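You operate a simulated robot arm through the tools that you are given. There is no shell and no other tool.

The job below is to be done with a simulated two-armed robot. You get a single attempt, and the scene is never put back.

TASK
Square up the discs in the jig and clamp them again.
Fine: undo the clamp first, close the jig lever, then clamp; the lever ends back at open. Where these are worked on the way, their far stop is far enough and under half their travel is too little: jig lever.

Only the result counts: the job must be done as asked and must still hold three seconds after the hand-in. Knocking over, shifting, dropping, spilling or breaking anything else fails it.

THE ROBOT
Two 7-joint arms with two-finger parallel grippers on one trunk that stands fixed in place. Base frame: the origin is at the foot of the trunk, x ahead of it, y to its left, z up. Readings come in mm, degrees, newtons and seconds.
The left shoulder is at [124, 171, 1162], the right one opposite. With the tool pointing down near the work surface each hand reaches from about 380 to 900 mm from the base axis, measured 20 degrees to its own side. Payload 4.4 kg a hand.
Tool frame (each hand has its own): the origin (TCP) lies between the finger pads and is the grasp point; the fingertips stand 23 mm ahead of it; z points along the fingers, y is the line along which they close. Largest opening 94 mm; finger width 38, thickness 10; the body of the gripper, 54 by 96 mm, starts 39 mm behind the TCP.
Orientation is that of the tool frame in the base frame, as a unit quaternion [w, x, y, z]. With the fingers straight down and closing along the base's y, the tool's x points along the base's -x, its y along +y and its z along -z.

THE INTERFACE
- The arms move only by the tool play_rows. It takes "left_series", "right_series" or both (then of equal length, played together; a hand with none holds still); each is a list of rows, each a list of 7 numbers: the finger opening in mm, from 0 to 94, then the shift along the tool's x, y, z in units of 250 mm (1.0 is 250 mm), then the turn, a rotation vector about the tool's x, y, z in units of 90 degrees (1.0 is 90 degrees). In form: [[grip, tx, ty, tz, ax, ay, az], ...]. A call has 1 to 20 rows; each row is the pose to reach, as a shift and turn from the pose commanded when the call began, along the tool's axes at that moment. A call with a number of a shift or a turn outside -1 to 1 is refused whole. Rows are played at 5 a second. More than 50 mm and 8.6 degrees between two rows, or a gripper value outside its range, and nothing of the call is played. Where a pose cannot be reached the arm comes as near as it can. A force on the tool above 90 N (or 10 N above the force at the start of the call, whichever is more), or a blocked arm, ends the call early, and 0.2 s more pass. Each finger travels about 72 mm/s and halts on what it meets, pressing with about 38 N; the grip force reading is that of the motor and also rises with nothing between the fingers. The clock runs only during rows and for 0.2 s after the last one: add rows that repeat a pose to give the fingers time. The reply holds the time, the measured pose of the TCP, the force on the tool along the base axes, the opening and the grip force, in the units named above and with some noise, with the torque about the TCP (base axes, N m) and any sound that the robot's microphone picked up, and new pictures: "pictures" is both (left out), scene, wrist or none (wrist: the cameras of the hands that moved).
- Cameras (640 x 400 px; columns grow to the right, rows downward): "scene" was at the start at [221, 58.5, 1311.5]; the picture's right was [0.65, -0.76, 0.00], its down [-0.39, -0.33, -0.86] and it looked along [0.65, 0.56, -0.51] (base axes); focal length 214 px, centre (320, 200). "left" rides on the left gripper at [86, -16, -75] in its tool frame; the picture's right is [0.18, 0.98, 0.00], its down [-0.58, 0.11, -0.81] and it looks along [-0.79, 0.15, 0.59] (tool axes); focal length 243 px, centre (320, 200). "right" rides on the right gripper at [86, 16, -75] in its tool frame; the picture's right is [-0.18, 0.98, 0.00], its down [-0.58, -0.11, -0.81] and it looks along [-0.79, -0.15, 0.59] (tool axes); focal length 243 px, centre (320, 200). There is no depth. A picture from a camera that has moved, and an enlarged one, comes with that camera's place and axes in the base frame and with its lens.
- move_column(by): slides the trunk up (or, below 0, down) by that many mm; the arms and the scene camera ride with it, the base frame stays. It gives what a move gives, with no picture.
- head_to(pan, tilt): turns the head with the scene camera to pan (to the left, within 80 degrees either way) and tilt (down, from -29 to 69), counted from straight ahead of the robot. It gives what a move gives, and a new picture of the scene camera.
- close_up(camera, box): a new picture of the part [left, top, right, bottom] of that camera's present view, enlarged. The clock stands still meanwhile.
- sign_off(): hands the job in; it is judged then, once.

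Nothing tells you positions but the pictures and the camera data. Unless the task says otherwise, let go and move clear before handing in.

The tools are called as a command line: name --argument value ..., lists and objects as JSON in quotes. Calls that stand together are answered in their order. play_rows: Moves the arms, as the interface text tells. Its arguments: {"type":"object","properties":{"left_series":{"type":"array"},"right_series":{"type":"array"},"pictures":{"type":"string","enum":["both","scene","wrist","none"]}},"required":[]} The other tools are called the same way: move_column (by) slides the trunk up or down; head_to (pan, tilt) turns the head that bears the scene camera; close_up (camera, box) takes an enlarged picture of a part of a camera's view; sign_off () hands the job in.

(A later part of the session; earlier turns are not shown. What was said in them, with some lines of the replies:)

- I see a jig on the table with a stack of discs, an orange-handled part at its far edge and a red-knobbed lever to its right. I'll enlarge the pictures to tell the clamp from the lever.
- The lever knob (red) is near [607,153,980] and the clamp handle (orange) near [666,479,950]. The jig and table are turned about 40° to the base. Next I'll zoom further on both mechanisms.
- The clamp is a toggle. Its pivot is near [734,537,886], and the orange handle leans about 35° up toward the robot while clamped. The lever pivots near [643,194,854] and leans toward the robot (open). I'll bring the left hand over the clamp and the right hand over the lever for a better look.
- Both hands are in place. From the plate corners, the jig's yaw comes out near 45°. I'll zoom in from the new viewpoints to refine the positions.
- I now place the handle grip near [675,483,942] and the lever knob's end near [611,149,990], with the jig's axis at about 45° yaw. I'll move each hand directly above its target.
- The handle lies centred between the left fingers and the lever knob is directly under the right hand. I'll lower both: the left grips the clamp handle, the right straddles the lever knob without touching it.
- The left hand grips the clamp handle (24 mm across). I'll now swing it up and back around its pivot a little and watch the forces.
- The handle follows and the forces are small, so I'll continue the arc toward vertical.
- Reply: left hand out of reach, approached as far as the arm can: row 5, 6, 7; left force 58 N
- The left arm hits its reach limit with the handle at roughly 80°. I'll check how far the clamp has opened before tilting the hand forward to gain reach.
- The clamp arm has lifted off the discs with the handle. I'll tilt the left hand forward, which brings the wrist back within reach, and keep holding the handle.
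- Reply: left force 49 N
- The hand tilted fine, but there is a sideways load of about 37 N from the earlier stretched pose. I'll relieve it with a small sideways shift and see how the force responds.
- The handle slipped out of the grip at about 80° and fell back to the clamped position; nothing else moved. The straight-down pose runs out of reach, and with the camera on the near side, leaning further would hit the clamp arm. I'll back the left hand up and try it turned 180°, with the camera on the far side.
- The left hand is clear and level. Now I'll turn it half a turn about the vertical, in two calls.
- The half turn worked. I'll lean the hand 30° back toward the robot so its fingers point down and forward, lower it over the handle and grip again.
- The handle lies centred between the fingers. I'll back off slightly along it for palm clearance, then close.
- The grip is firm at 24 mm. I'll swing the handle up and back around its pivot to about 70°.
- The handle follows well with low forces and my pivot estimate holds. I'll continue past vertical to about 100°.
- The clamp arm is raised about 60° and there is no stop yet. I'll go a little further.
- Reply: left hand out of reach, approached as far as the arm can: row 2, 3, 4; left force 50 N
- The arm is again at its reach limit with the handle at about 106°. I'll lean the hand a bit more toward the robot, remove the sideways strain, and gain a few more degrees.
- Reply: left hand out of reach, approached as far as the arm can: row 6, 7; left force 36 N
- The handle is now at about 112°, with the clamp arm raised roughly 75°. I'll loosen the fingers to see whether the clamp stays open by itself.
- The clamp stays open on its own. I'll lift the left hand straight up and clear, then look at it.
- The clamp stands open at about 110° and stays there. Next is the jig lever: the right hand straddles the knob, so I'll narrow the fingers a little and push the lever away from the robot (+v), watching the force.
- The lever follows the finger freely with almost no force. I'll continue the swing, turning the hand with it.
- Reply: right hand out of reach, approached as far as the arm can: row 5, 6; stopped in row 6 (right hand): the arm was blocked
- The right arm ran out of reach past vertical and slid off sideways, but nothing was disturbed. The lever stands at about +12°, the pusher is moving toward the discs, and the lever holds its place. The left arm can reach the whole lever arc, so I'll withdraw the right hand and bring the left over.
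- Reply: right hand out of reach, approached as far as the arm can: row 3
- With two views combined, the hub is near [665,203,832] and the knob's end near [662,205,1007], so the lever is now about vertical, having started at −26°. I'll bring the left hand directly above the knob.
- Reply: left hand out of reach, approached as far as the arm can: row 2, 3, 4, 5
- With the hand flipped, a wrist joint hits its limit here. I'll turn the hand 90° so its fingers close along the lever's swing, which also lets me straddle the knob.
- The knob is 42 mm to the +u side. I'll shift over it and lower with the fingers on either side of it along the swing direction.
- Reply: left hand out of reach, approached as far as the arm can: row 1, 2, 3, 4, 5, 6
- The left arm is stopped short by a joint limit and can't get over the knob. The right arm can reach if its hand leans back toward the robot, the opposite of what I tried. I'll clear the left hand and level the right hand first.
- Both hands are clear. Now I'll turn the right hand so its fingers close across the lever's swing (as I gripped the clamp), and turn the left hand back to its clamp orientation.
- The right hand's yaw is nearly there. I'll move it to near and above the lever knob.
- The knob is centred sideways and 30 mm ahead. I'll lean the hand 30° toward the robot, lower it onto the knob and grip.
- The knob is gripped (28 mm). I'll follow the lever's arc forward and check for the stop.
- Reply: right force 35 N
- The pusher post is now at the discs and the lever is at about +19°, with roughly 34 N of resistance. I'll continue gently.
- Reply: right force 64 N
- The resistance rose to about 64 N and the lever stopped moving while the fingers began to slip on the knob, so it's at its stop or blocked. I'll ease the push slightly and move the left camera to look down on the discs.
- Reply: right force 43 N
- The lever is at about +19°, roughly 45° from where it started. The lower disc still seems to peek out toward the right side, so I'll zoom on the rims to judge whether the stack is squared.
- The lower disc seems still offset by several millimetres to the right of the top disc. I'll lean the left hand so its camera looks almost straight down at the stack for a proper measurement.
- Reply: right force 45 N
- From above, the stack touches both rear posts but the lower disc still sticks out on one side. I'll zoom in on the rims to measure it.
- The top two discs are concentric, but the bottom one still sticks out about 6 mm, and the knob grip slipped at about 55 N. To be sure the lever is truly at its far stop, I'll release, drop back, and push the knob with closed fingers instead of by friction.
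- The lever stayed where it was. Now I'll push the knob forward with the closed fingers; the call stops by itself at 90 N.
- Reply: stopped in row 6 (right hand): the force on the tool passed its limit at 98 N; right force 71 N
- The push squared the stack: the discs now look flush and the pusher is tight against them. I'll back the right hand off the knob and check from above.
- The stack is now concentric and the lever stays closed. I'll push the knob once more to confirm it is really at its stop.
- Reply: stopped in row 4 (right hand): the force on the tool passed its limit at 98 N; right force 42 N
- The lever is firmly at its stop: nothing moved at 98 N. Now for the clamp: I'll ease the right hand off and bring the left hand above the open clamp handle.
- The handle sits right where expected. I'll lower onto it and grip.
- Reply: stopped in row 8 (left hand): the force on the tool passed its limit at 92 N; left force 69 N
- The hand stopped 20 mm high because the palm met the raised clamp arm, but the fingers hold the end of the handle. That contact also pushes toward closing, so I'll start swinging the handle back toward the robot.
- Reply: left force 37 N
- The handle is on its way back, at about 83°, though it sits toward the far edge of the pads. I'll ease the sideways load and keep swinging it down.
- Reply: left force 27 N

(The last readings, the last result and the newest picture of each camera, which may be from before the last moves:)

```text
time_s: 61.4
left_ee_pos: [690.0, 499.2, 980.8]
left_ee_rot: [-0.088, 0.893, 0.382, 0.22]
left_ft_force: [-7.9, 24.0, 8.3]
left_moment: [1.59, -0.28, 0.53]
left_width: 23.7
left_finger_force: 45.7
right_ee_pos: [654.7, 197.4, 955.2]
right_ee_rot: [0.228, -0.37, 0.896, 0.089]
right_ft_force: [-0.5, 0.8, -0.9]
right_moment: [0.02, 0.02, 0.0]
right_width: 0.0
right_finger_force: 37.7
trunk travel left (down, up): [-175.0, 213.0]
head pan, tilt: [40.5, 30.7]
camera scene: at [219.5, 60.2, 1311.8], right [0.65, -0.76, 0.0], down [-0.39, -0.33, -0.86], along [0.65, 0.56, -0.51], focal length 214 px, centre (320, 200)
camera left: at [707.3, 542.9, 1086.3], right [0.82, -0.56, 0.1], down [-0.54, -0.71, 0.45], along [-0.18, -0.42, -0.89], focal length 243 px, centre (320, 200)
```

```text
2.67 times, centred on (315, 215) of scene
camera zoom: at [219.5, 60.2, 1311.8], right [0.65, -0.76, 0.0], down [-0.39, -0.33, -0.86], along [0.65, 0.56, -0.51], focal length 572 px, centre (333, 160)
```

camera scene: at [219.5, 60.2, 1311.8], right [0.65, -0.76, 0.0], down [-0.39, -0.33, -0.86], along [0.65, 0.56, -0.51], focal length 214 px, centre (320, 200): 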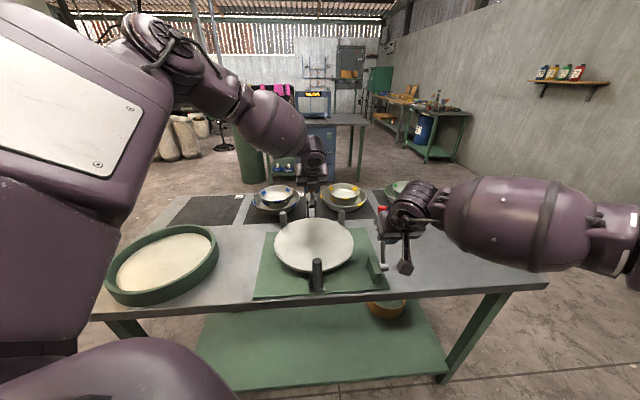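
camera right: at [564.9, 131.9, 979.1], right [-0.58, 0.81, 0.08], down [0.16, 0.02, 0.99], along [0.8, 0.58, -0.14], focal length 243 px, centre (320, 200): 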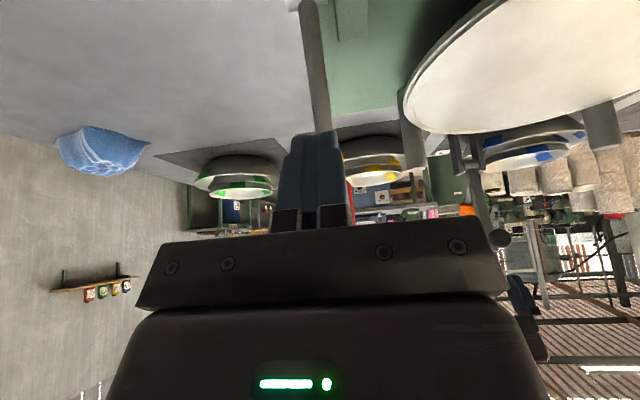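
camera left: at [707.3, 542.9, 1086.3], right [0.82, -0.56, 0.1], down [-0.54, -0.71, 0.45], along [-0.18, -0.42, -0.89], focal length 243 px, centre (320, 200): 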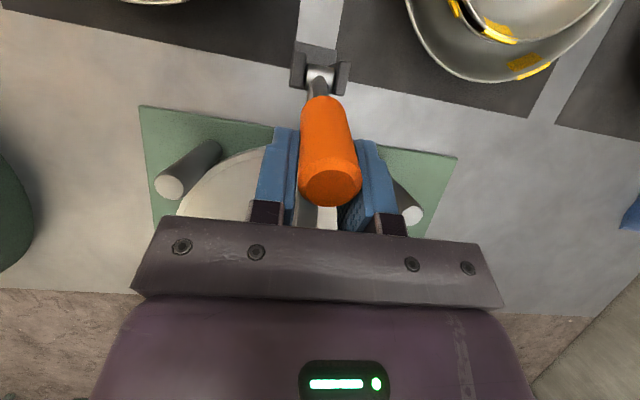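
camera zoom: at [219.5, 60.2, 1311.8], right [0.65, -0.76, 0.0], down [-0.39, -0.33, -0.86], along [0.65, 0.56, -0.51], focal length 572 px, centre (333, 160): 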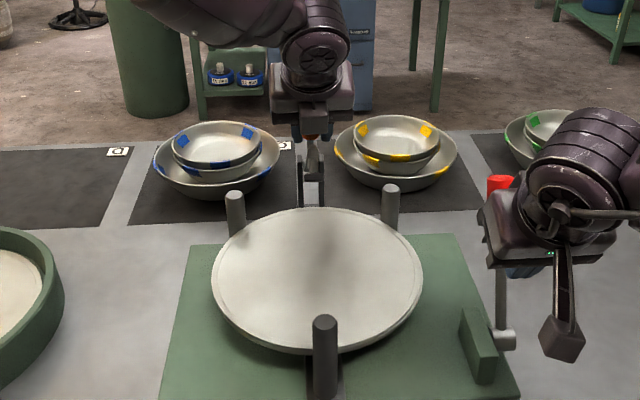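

The handle keeps following. I'll carry it down the rest of the arc to the clamped position and press lightly at the end.

play_rows --left_series '[[0, -0.046, -0.008, 0.002, 0, 0, 0], [0, -0.091, -0.012, 0.012, 0, 0, 0], [0, -0.135, -0.012, 0.026, 0, 0, 0], [0, -0.177, -0.012, 0.044, 0, 0, 0], [0, -0.218, -0.012, 0.066, 0, 0, 0], [0, -0.243, -0.012, 0.085, 0, 0, 0], [0, -0.243, -0.012, 0.085, 0, 0, 0]]'

close_up --camera "scene" --box '[250, 140, 380, 290]'

```text
time_s: 63.0
left_ee_pos: [657.1, 467.8, 933.0]
left_ee_rot: [-0.09, 0.894, 0.38, 0.221]
left_ft_force: [-5.4, -5.3, 7.5]
left_moment: [1.74, -0.06, -0.95]
left_width: 13.9
left_finger_force: 44.8
right_ee_pos: [655.6, 196.9, 955.6]
right_ee_rot: [0.227, -0.37, 0.896, 0.09]
right_ft_force: [0.7, 0.6, -0.8]
right_moment: [-0.01, 0.0, -0.02]
right_width: 0.0
right_finger_force: 37.8
trunk travel left (down, up): [-175.0, 213.0]
head pan, tilt: [40.5, 30.7]
camera scene: at [220.1, 57.3, 1311.5], right [0.65, -0.76, 0.0], down [-0.39, -0.33, -0.86], along [0.65, 0.56, -0.51], focal length 214 px, centre (320, 200)
camera left: at [674.9, 510.8, 1037.9], right [0.82, -0.57, 0.09], down [-0.54, -0.71, 0.45], along [-0.19, -0.42, -0.89], focal length 243 px, centre (320, 200)
```

scene: 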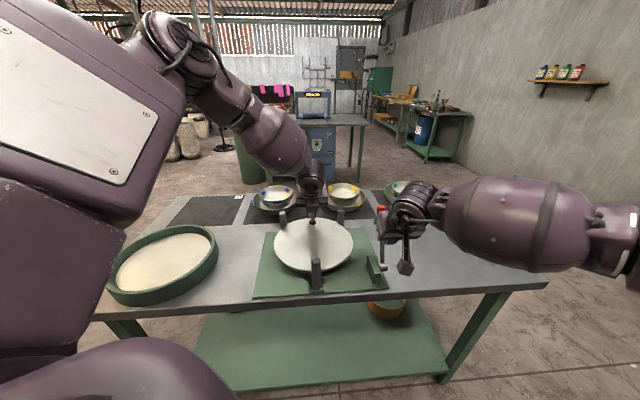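
left: 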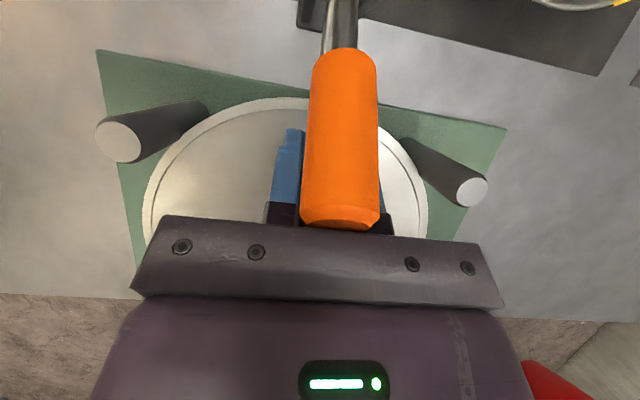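

```text
2.67 times, centred on (315, 215) of scene
camera zoom: at [220.1, 57.3, 1311.5], right [0.65, -0.76, 0.0], down [-0.39, -0.33, -0.86], along [0.65, 0.56, -0.51], focal length 572 px, centre (333, 160)
```

zoom: 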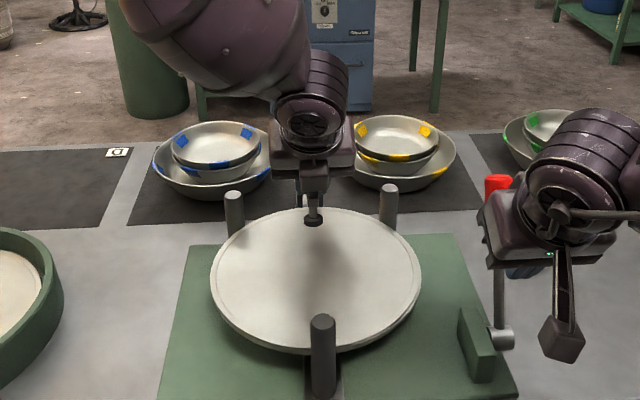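

The clamp arm is back on the stack; the handle slid to the pads' edge at the end. I'll open the fingers, lift off along the tool axis and check.

play_rows --left_series '[[50, 0, 0, 0, 0, 0, 0], [80, 0, 0, 0, 0, 0, 0], [94, 0, 0, 0, 0, 0, 0], [94, 0, 0, -0.15, 0, 0, 0], [94, 0, 0, -0.3, 0, 0, 0], [94, 0, 0, -0.45, 0, 0, 0], [94, 0, 0, -0.45, 0, 0, 0]]'

close_up --camera "scene" --box '[260, 170, 370, 250]'

close_up --camera "left" --box '[220, 0, 420, 220]'

```text
time_s: 64.6
left_ee_pos: [622.6, 433.3, 1027.6]
left_ee_rot: [-0.089, 0.894, 0.381, 0.219]
left_ft_force: [0.9, -0.5, 0.1]
left_moment: [0.01, 0.0, 0.01]
left_width: 93.8
left_finger_force: 0.2
right_ee_pos: [657.1, 196.4, 953.6]
right_ee_rot: [0.227, -0.369, 0.897, 0.09]
right_ft_force: [0.3, 0.2, 0.2]
right_moment: [-0.01, 0.01, 0.0]
right_width: 0.1
right_finger_force: 38.6
trunk travel left (down, up): [-175.0, 213.0]
head pan, tilt: [40.5, 30.7]
camera scene: at [221.8, 58.9, 1311.1], right [0.65, -0.76, 0.0], down [-0.39, -0.33, -0.86], along [0.65, 0.56, -0.51], focal length 214 px, centre (320, 200)
camera left: at [639.3, 476.3, 1134.2], right [0.82, -0.56, 0.09], down [-0.54, -0.71, 0.45], along [-0.19, -0.42, -0.89], focal length 243 px, centre (320, 200)
```

scene: 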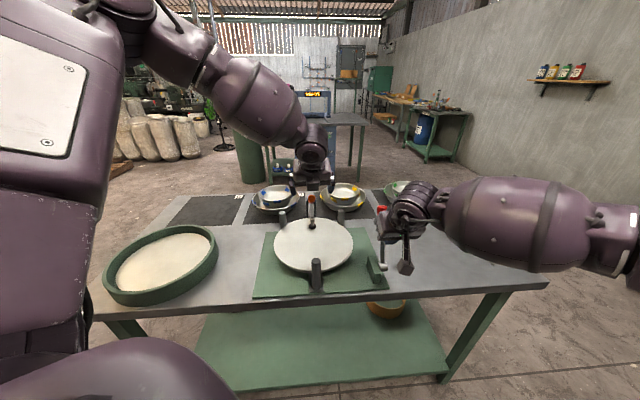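
left: 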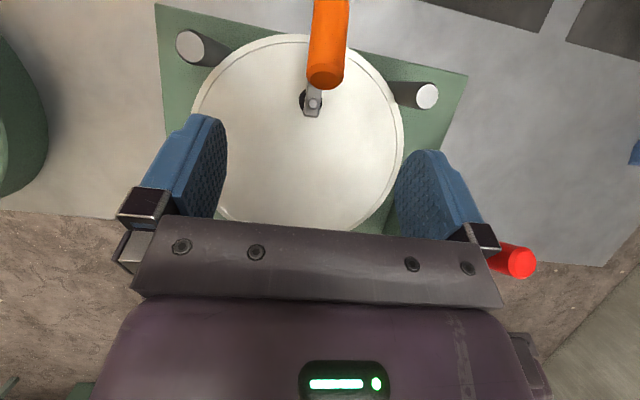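

```text
5.00 times, centred on (315, 210) of scene
camera zoom: at [221.8, 58.9, 1311.1], right [0.65, -0.76, 0.0], down [-0.39, -0.33, -0.86], along [0.65, 0.56, -0.51], focal length 1072 px, centre (345, 150)
```

zoom: 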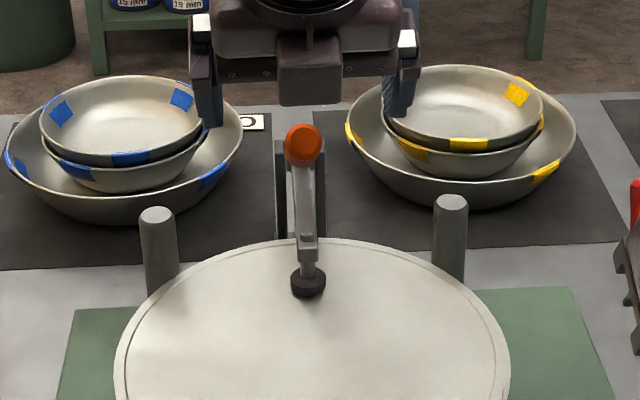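

```text
1.82 times, centred on (320, 110) of left
camera zoom: at [639.3, 476.3, 1134.2], right [0.82, -0.56, 0.09], down [-0.54, -0.71, 0.45], along [-0.19, -0.42, -0.89], focal length 441 px, centre (320, 364)
```

zoom: 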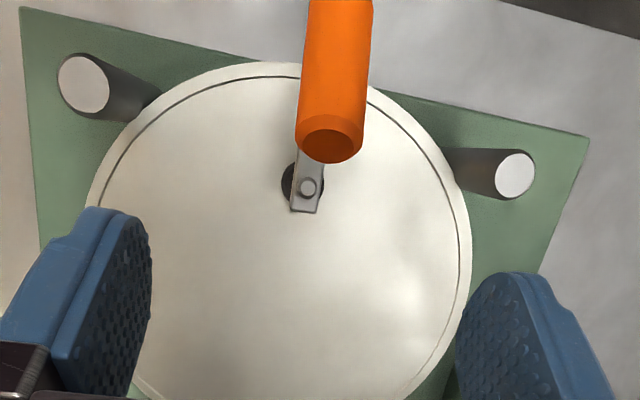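

The clamp is back exactly in its original clamped position on the squared stack. Last step is returning the lever to open: I'll open the right fingers, move over the knob at about +25° and grip it.

play_rows --right_series '[[30, 0, 0, 0, 0, 0, 0], [60, 0, 0, 0, 0, 0, 0], [90, 0, 0, 0, 0, 0, 0], [90, 0, 0, 0, 0, 0, 0], [90, -0.092, 0, 0.031, 0, 0, 0], [90, -0.184, 0, 0.063, 0, 0, 0], [90, -0.276, 0, 0.094, 0, 0, 0], [60, -0.276, 0, 0.094, 0, 0, 0], [30, -0.276, 0, 0.094, 0, 0, 0], [10, -0.276, 0, 0.094, 0, 0, 0], [0, -0.276, 0, 0.094, 0, 0, 0]]'

```text
time_s: 67.0
left_ee_pos: [621.4, 431.3, 1029.8]
left_ee_rot: [-0.089, 0.894, 0.38, 0.22]
left_ft_force: [-0.1, -0.7, 0.3]
left_moment: [-0.02, 0.02, -0.03]
left_width: 93.8
left_finger_force: 0.0
right_ee_pos: [706.9, 248.7, 966.7]
right_ee_rot: [0.228, -0.369, 0.897, 0.091]
right_ft_force: [2.8, 0.7, 1.0]
right_moment: [0.79, 0.46, -0.45]
right_width: 27.6
right_finger_force: 44.7
trunk travel left (down, up): [-175.0, 213.0]
head pan, tilt: [40.5, 30.7]
camera scene: at [221.3, 58.4, 1311.4], right [0.65, -0.76, 0.0], down [-0.39, -0.33, -0.86], along [0.65, 0.56, -0.51], focal length 214 px, centre (320, 200)
camera right: at [616.8, 183.0, 990.0], right [-0.58, 0.81, 0.08], down [0.17, 0.02, 0.99], along [0.8, 0.58, -0.14], focal length 243 px, centre (320, 200)
```

scene: 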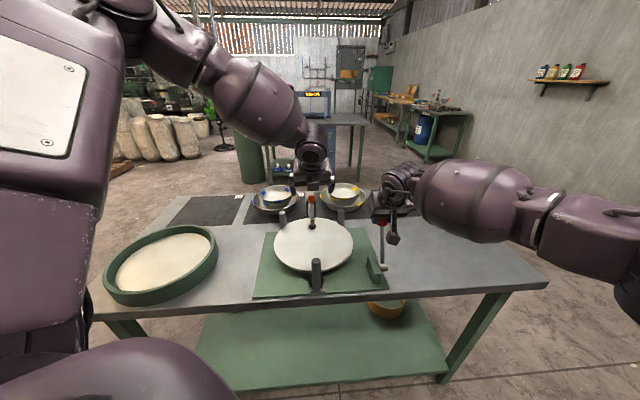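
right: 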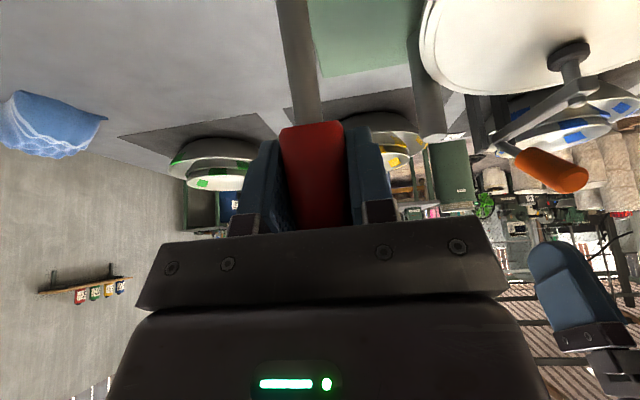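

The knob is gripped at +25°. I'll pull the lever back toward the robot along its arc.

play_rows --right_series '[[0, 0.032, 0, -0.039, 0, 0, 0], [0, 0.069, 0, -0.077, 0, 0, 0], [0, 0.108, 0, -0.11, 0, 0, 0], [0, 0.15, 0, -0.141, 0, 0, 0], [0, 0.194, 0, -0.167, 0, 0, 0], [0, 0.241, 0, -0.19, 0, 0, 0], [0, 0.29, 0, -0.208, 0, 0, 0]]'

```text
time_s: 68.6
left_ee_pos: [621.4, 432.1, 1029.6]
left_ee_rot: [-0.089, 0.894, 0.38, 0.221]
left_ft_force: [-0.4, -0.7, -0.1]
left_moment: [0.0, 0.03, 0.03]
left_width: 94.2
left_finger_force: 0.0
right_ee_pos: [645.6, 185.6, 979.7]
right_ee_rot: [0.229, -0.369, 0.896, 0.09]
right_ft_force: [10.2, -0.6, 5.8]
right_moment: [2.13, 0.28, 0.15]
right_width: 28.2
right_finger_force: 45.1
trunk travel left (down, up): [-175.0, 213.0]
head pan, tilt: [40.5, 30.7]
camera scene: at [221.6, 58.1, 1311.6], right [0.65, -0.76, 0.0], down [-0.39, -0.33, -0.86], along [0.65, 0.56, -0.51], focal length 214 px, centre (320, 200)
camera right: at [553.9, 120.0, 1002.4], right [-0.58, 0.81, 0.08], down [0.16, 0.02, 0.99], along [0.8, 0.58, -0.14], focal length 243 px, centre (320, 200)
```

scene: 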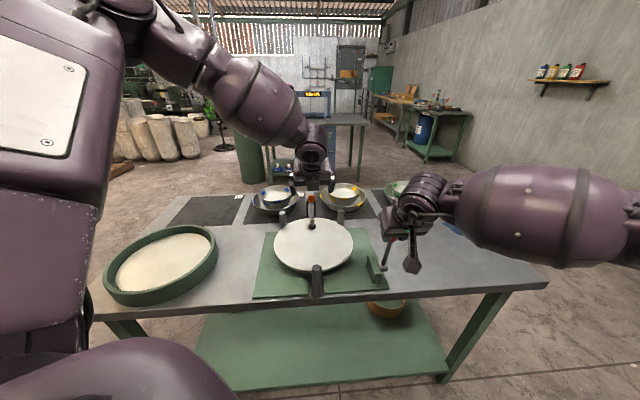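
right: 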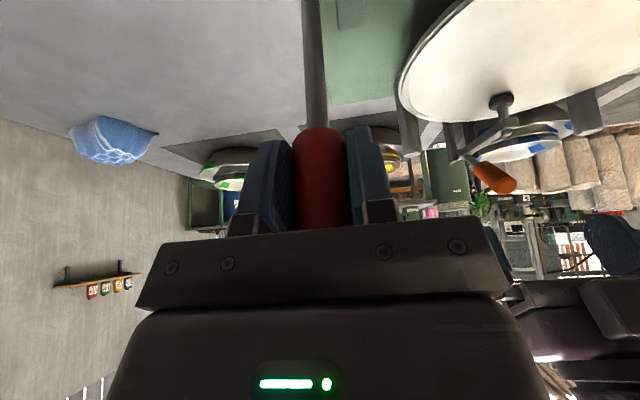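

The lever follows easily. I'll continue to its open stop.

play_rows --right_series '[[0, 0.049, 0, -0.014, 0, 0, 0], [0, 0.1, 0, -0.024, 0, 0, 0], [0, 0.152, 0, -0.029, 0, 0, 0], [0, 0.183, 0, -0.03, 0, 0, 0], [0, 0.205, 0, -0.03, 0, 0, 0], [0, 0.205, 0, -0.03, 0, 0, 0]]'

close_up --camera "scene" --box '[270, 200, 430, 310]'

```text
time_s: 70.0
left_ee_pos: [622.4, 433.3, 1029.2]
left_ee_rot: [-0.088, 0.894, 0.38, 0.221]
left_ft_force: [-0.3, 0.1, 0.1]
left_moment: [0.03, -0.01, -0.01]
left_width: 93.9
left_finger_force: 0.1
right_ee_pos: [611.6, 152.0, 961.9]
right_ee_rot: [0.229, -0.37, 0.896, 0.09]
right_ft_force: [24.1, 12.4, 21.2]
right_moment: [0.82, 1.0, 0.63]
right_width: 27.8
right_finger_force: 45.4
trunk travel left (down, up): [-175.0, 213.0]
head pan, tilt: [40.5, 30.7]
camera scene: at [221.8, 59.2, 1311.5], right [0.65, -0.76, 0.0], down [-0.39, -0.33, -0.86], along [0.65, 0.56, -0.51], focal length 214 px, centre (320, 200)
camera right: at [520.1, 86.2, 985.0], right [-0.58, 0.81, 0.08], down [0.16, 0.02, 0.99], along [0.8, 0.58, -0.14], focal length 243 px, centre (320, 200)
```

scene: 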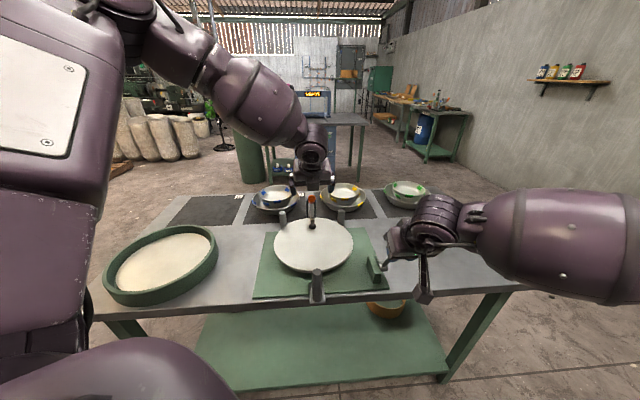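
right: 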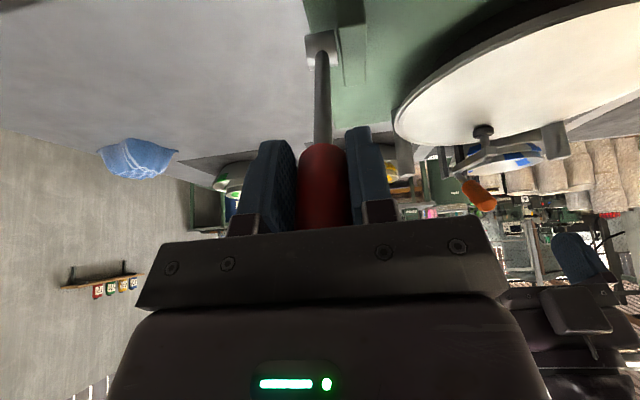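

```text
3.64 times, centred on (350, 255) of scene
camera zoom: at [221.8, 59.2, 1311.5], right [0.65, -0.76, 0.0], down [-0.39, -0.33, -0.86], along [0.65, 0.56, -0.51], focal length 780 px, centre (211, 0)
```

zoom: 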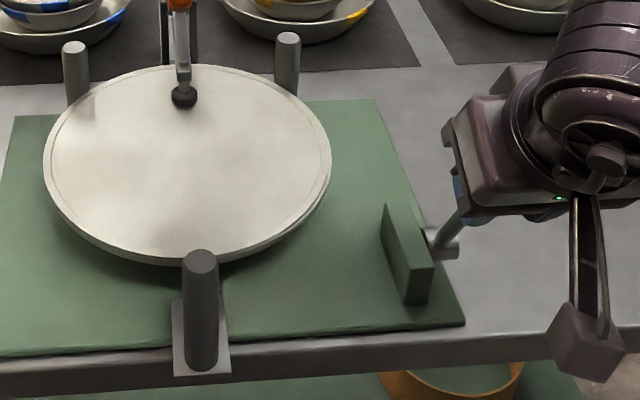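

The lever is at its open stop and the pusher is back where it started, with the discs square under the clamp. I'll release the knob and move both hands clear.

play_rows --right_series '[[40, 0, 0, 0, 0, 0, 0], [70, 0, 0, 0, 0, 0, 0], [90, 0, 0, 0, 0, 0, 0], [90, 0, 0, 0, 0, 0, 0], [90, 0, 0, -0.12, 0, 0, 0], [90, 0, 0, -0.27, 0, 0, 0], [90, 0, 0, -0.42, 0, 0, 0], [90, 0, 0, -0.56, 0, 0, 0], [90, 0, 0, -0.56, 0, 0, 0]]' --left_series '[[94, 0, 0, 0, 0, 0, 0], [94, 0, 0, 0, 0, 0, 0], [94, 0, 0, 0, 0, 0, 0], [94, 0, 0, 0, 0, 0, 0], [94, 0, 0, -0.1, 0, 0, 0], [94, 0, 0, -0.2, 0, 0, 0], [94, 0, 0, -0.3, 0, 0, 0], [94, 0, 0, -0.4, 0, 0, 0], [94, 0, 0, -0.4, 0, 0, 0]]'

close_up --camera "scene" --box '[250, 180, 430, 310]'

close_up --camera "left" --box '[200, 0, 460, 230]'

```text
time_s: 72.0
left_ee_pos: [588.9, 398.4, 1117.4]
left_ee_rot: [-0.089, 0.894, 0.38, 0.22]
left_ft_force: [0.7, 0.3, 0.3]
left_moment: [0.01, -0.01, 0.01]
left_width: 93.7
left_finger_force: 0.1
right_ee_pos: [563.5, 107.3, 1084.1]
right_ee_rot: [0.226, -0.369, 0.897, 0.09]
right_ft_force: [0.3, -0.2, -0.2]
right_moment: [0.0, 0.03, 0.01]
right_width: 90.0
right_finger_force: 0.1
trunk travel left (down, up): [-175.0, 213.0]
head pan, tilt: [40.5, 30.7]
camera scene: at [222.1, 58.7, 1311.0], right [0.65, -0.76, 0.0], down [-0.39, -0.33, -0.86], along [0.65, 0.56, -0.51], focal length 214 px, centre (320, 200)
camera right: at [472.5, 41.7, 1107.7], right [-0.58, 0.81, 0.08], down [0.17, 0.02, 0.99], along [0.8, 0.58, -0.15], focal length 243 px, centre (320, 200)
camera left: at [607.0, 443.1, 1223.0], right [0.82, -0.57, 0.09], down [-0.54, -0.71, 0.45], along [-0.19, -0.42, -0.89], focal length 243 px, centre (320, 200)
```

scene: 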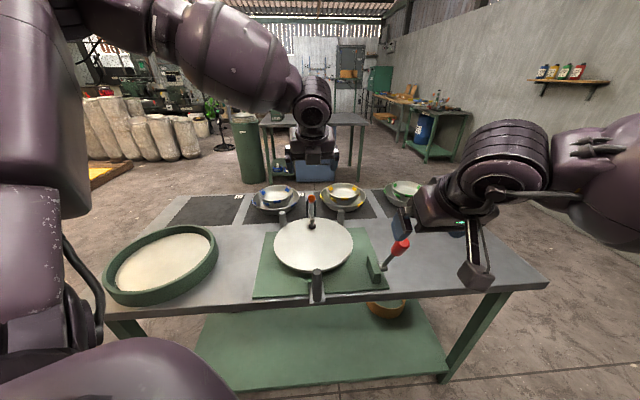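
right: 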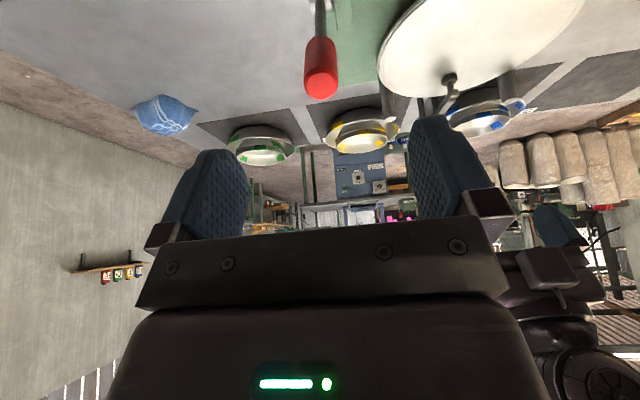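
left: 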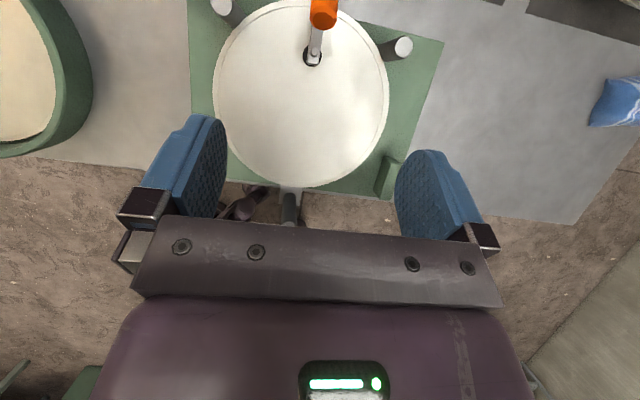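

```text
3.08 times, centred on (340, 245) of scene
camera zoom: at [222.1, 58.7, 1311.0], right [0.65, -0.76, 0.0], down [-0.39, -0.33, -0.86], along [0.65, 0.56, -0.51], focal length 660 px, centre (258, 62)
```

zoom: 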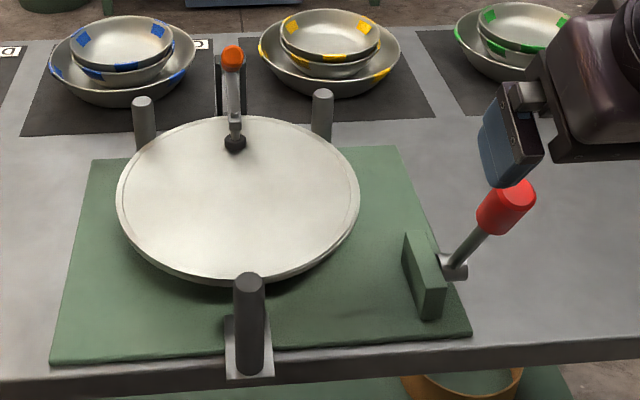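

```text
1.74 times, centred on (330, 115) of left
camera zoom: at [607.0, 443.1, 1223.0], right [0.82, -0.57, 0.09], down [-0.54, -0.71, 0.45], along [-0.19, -0.42, -0.89], focal length 422 px, centre (303, 348)
```

zoom: 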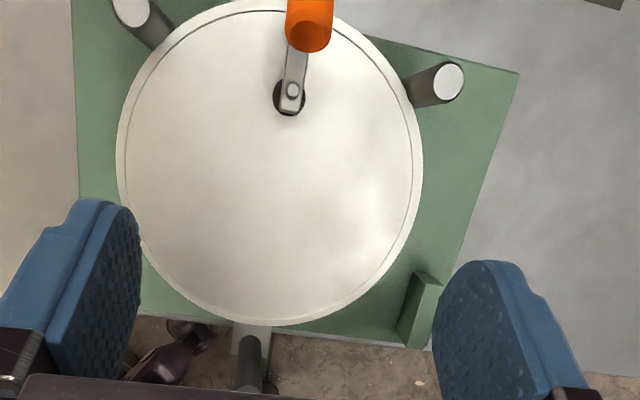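

The discs sit square under the clamp, the clamp and lever match their starting pictures, and the bowls haven't moved. Both hands are clear, so I'm handing in.

sign_off

```text
The job is handed in.
```

The discs in the jig are squared up and clamped again, the jig lever is back at open, and I've handed the job in.

- **Clamp undone:** I swung the orange handle back until it stayed open by itself. On a first try it slipped out of the grip partway and fell back to clamped.
- **Lever closed:** I pushed it until it would go no further. A second push at 98 N moved nothing, and from above the discs sat flush on each other. The first time, the grip slipped with the bottom disc still about 6 mm out, so I finished the push with closed fingers.
- **Clamped again:** The handle and foot are back where they were at the start, with the lever still closed at that point.
- **Lever opened:** It is back at its open stop, matching the first picture.

The bowls and other items I could see on the table had not moved, and both hands were open and clear at hand-in.
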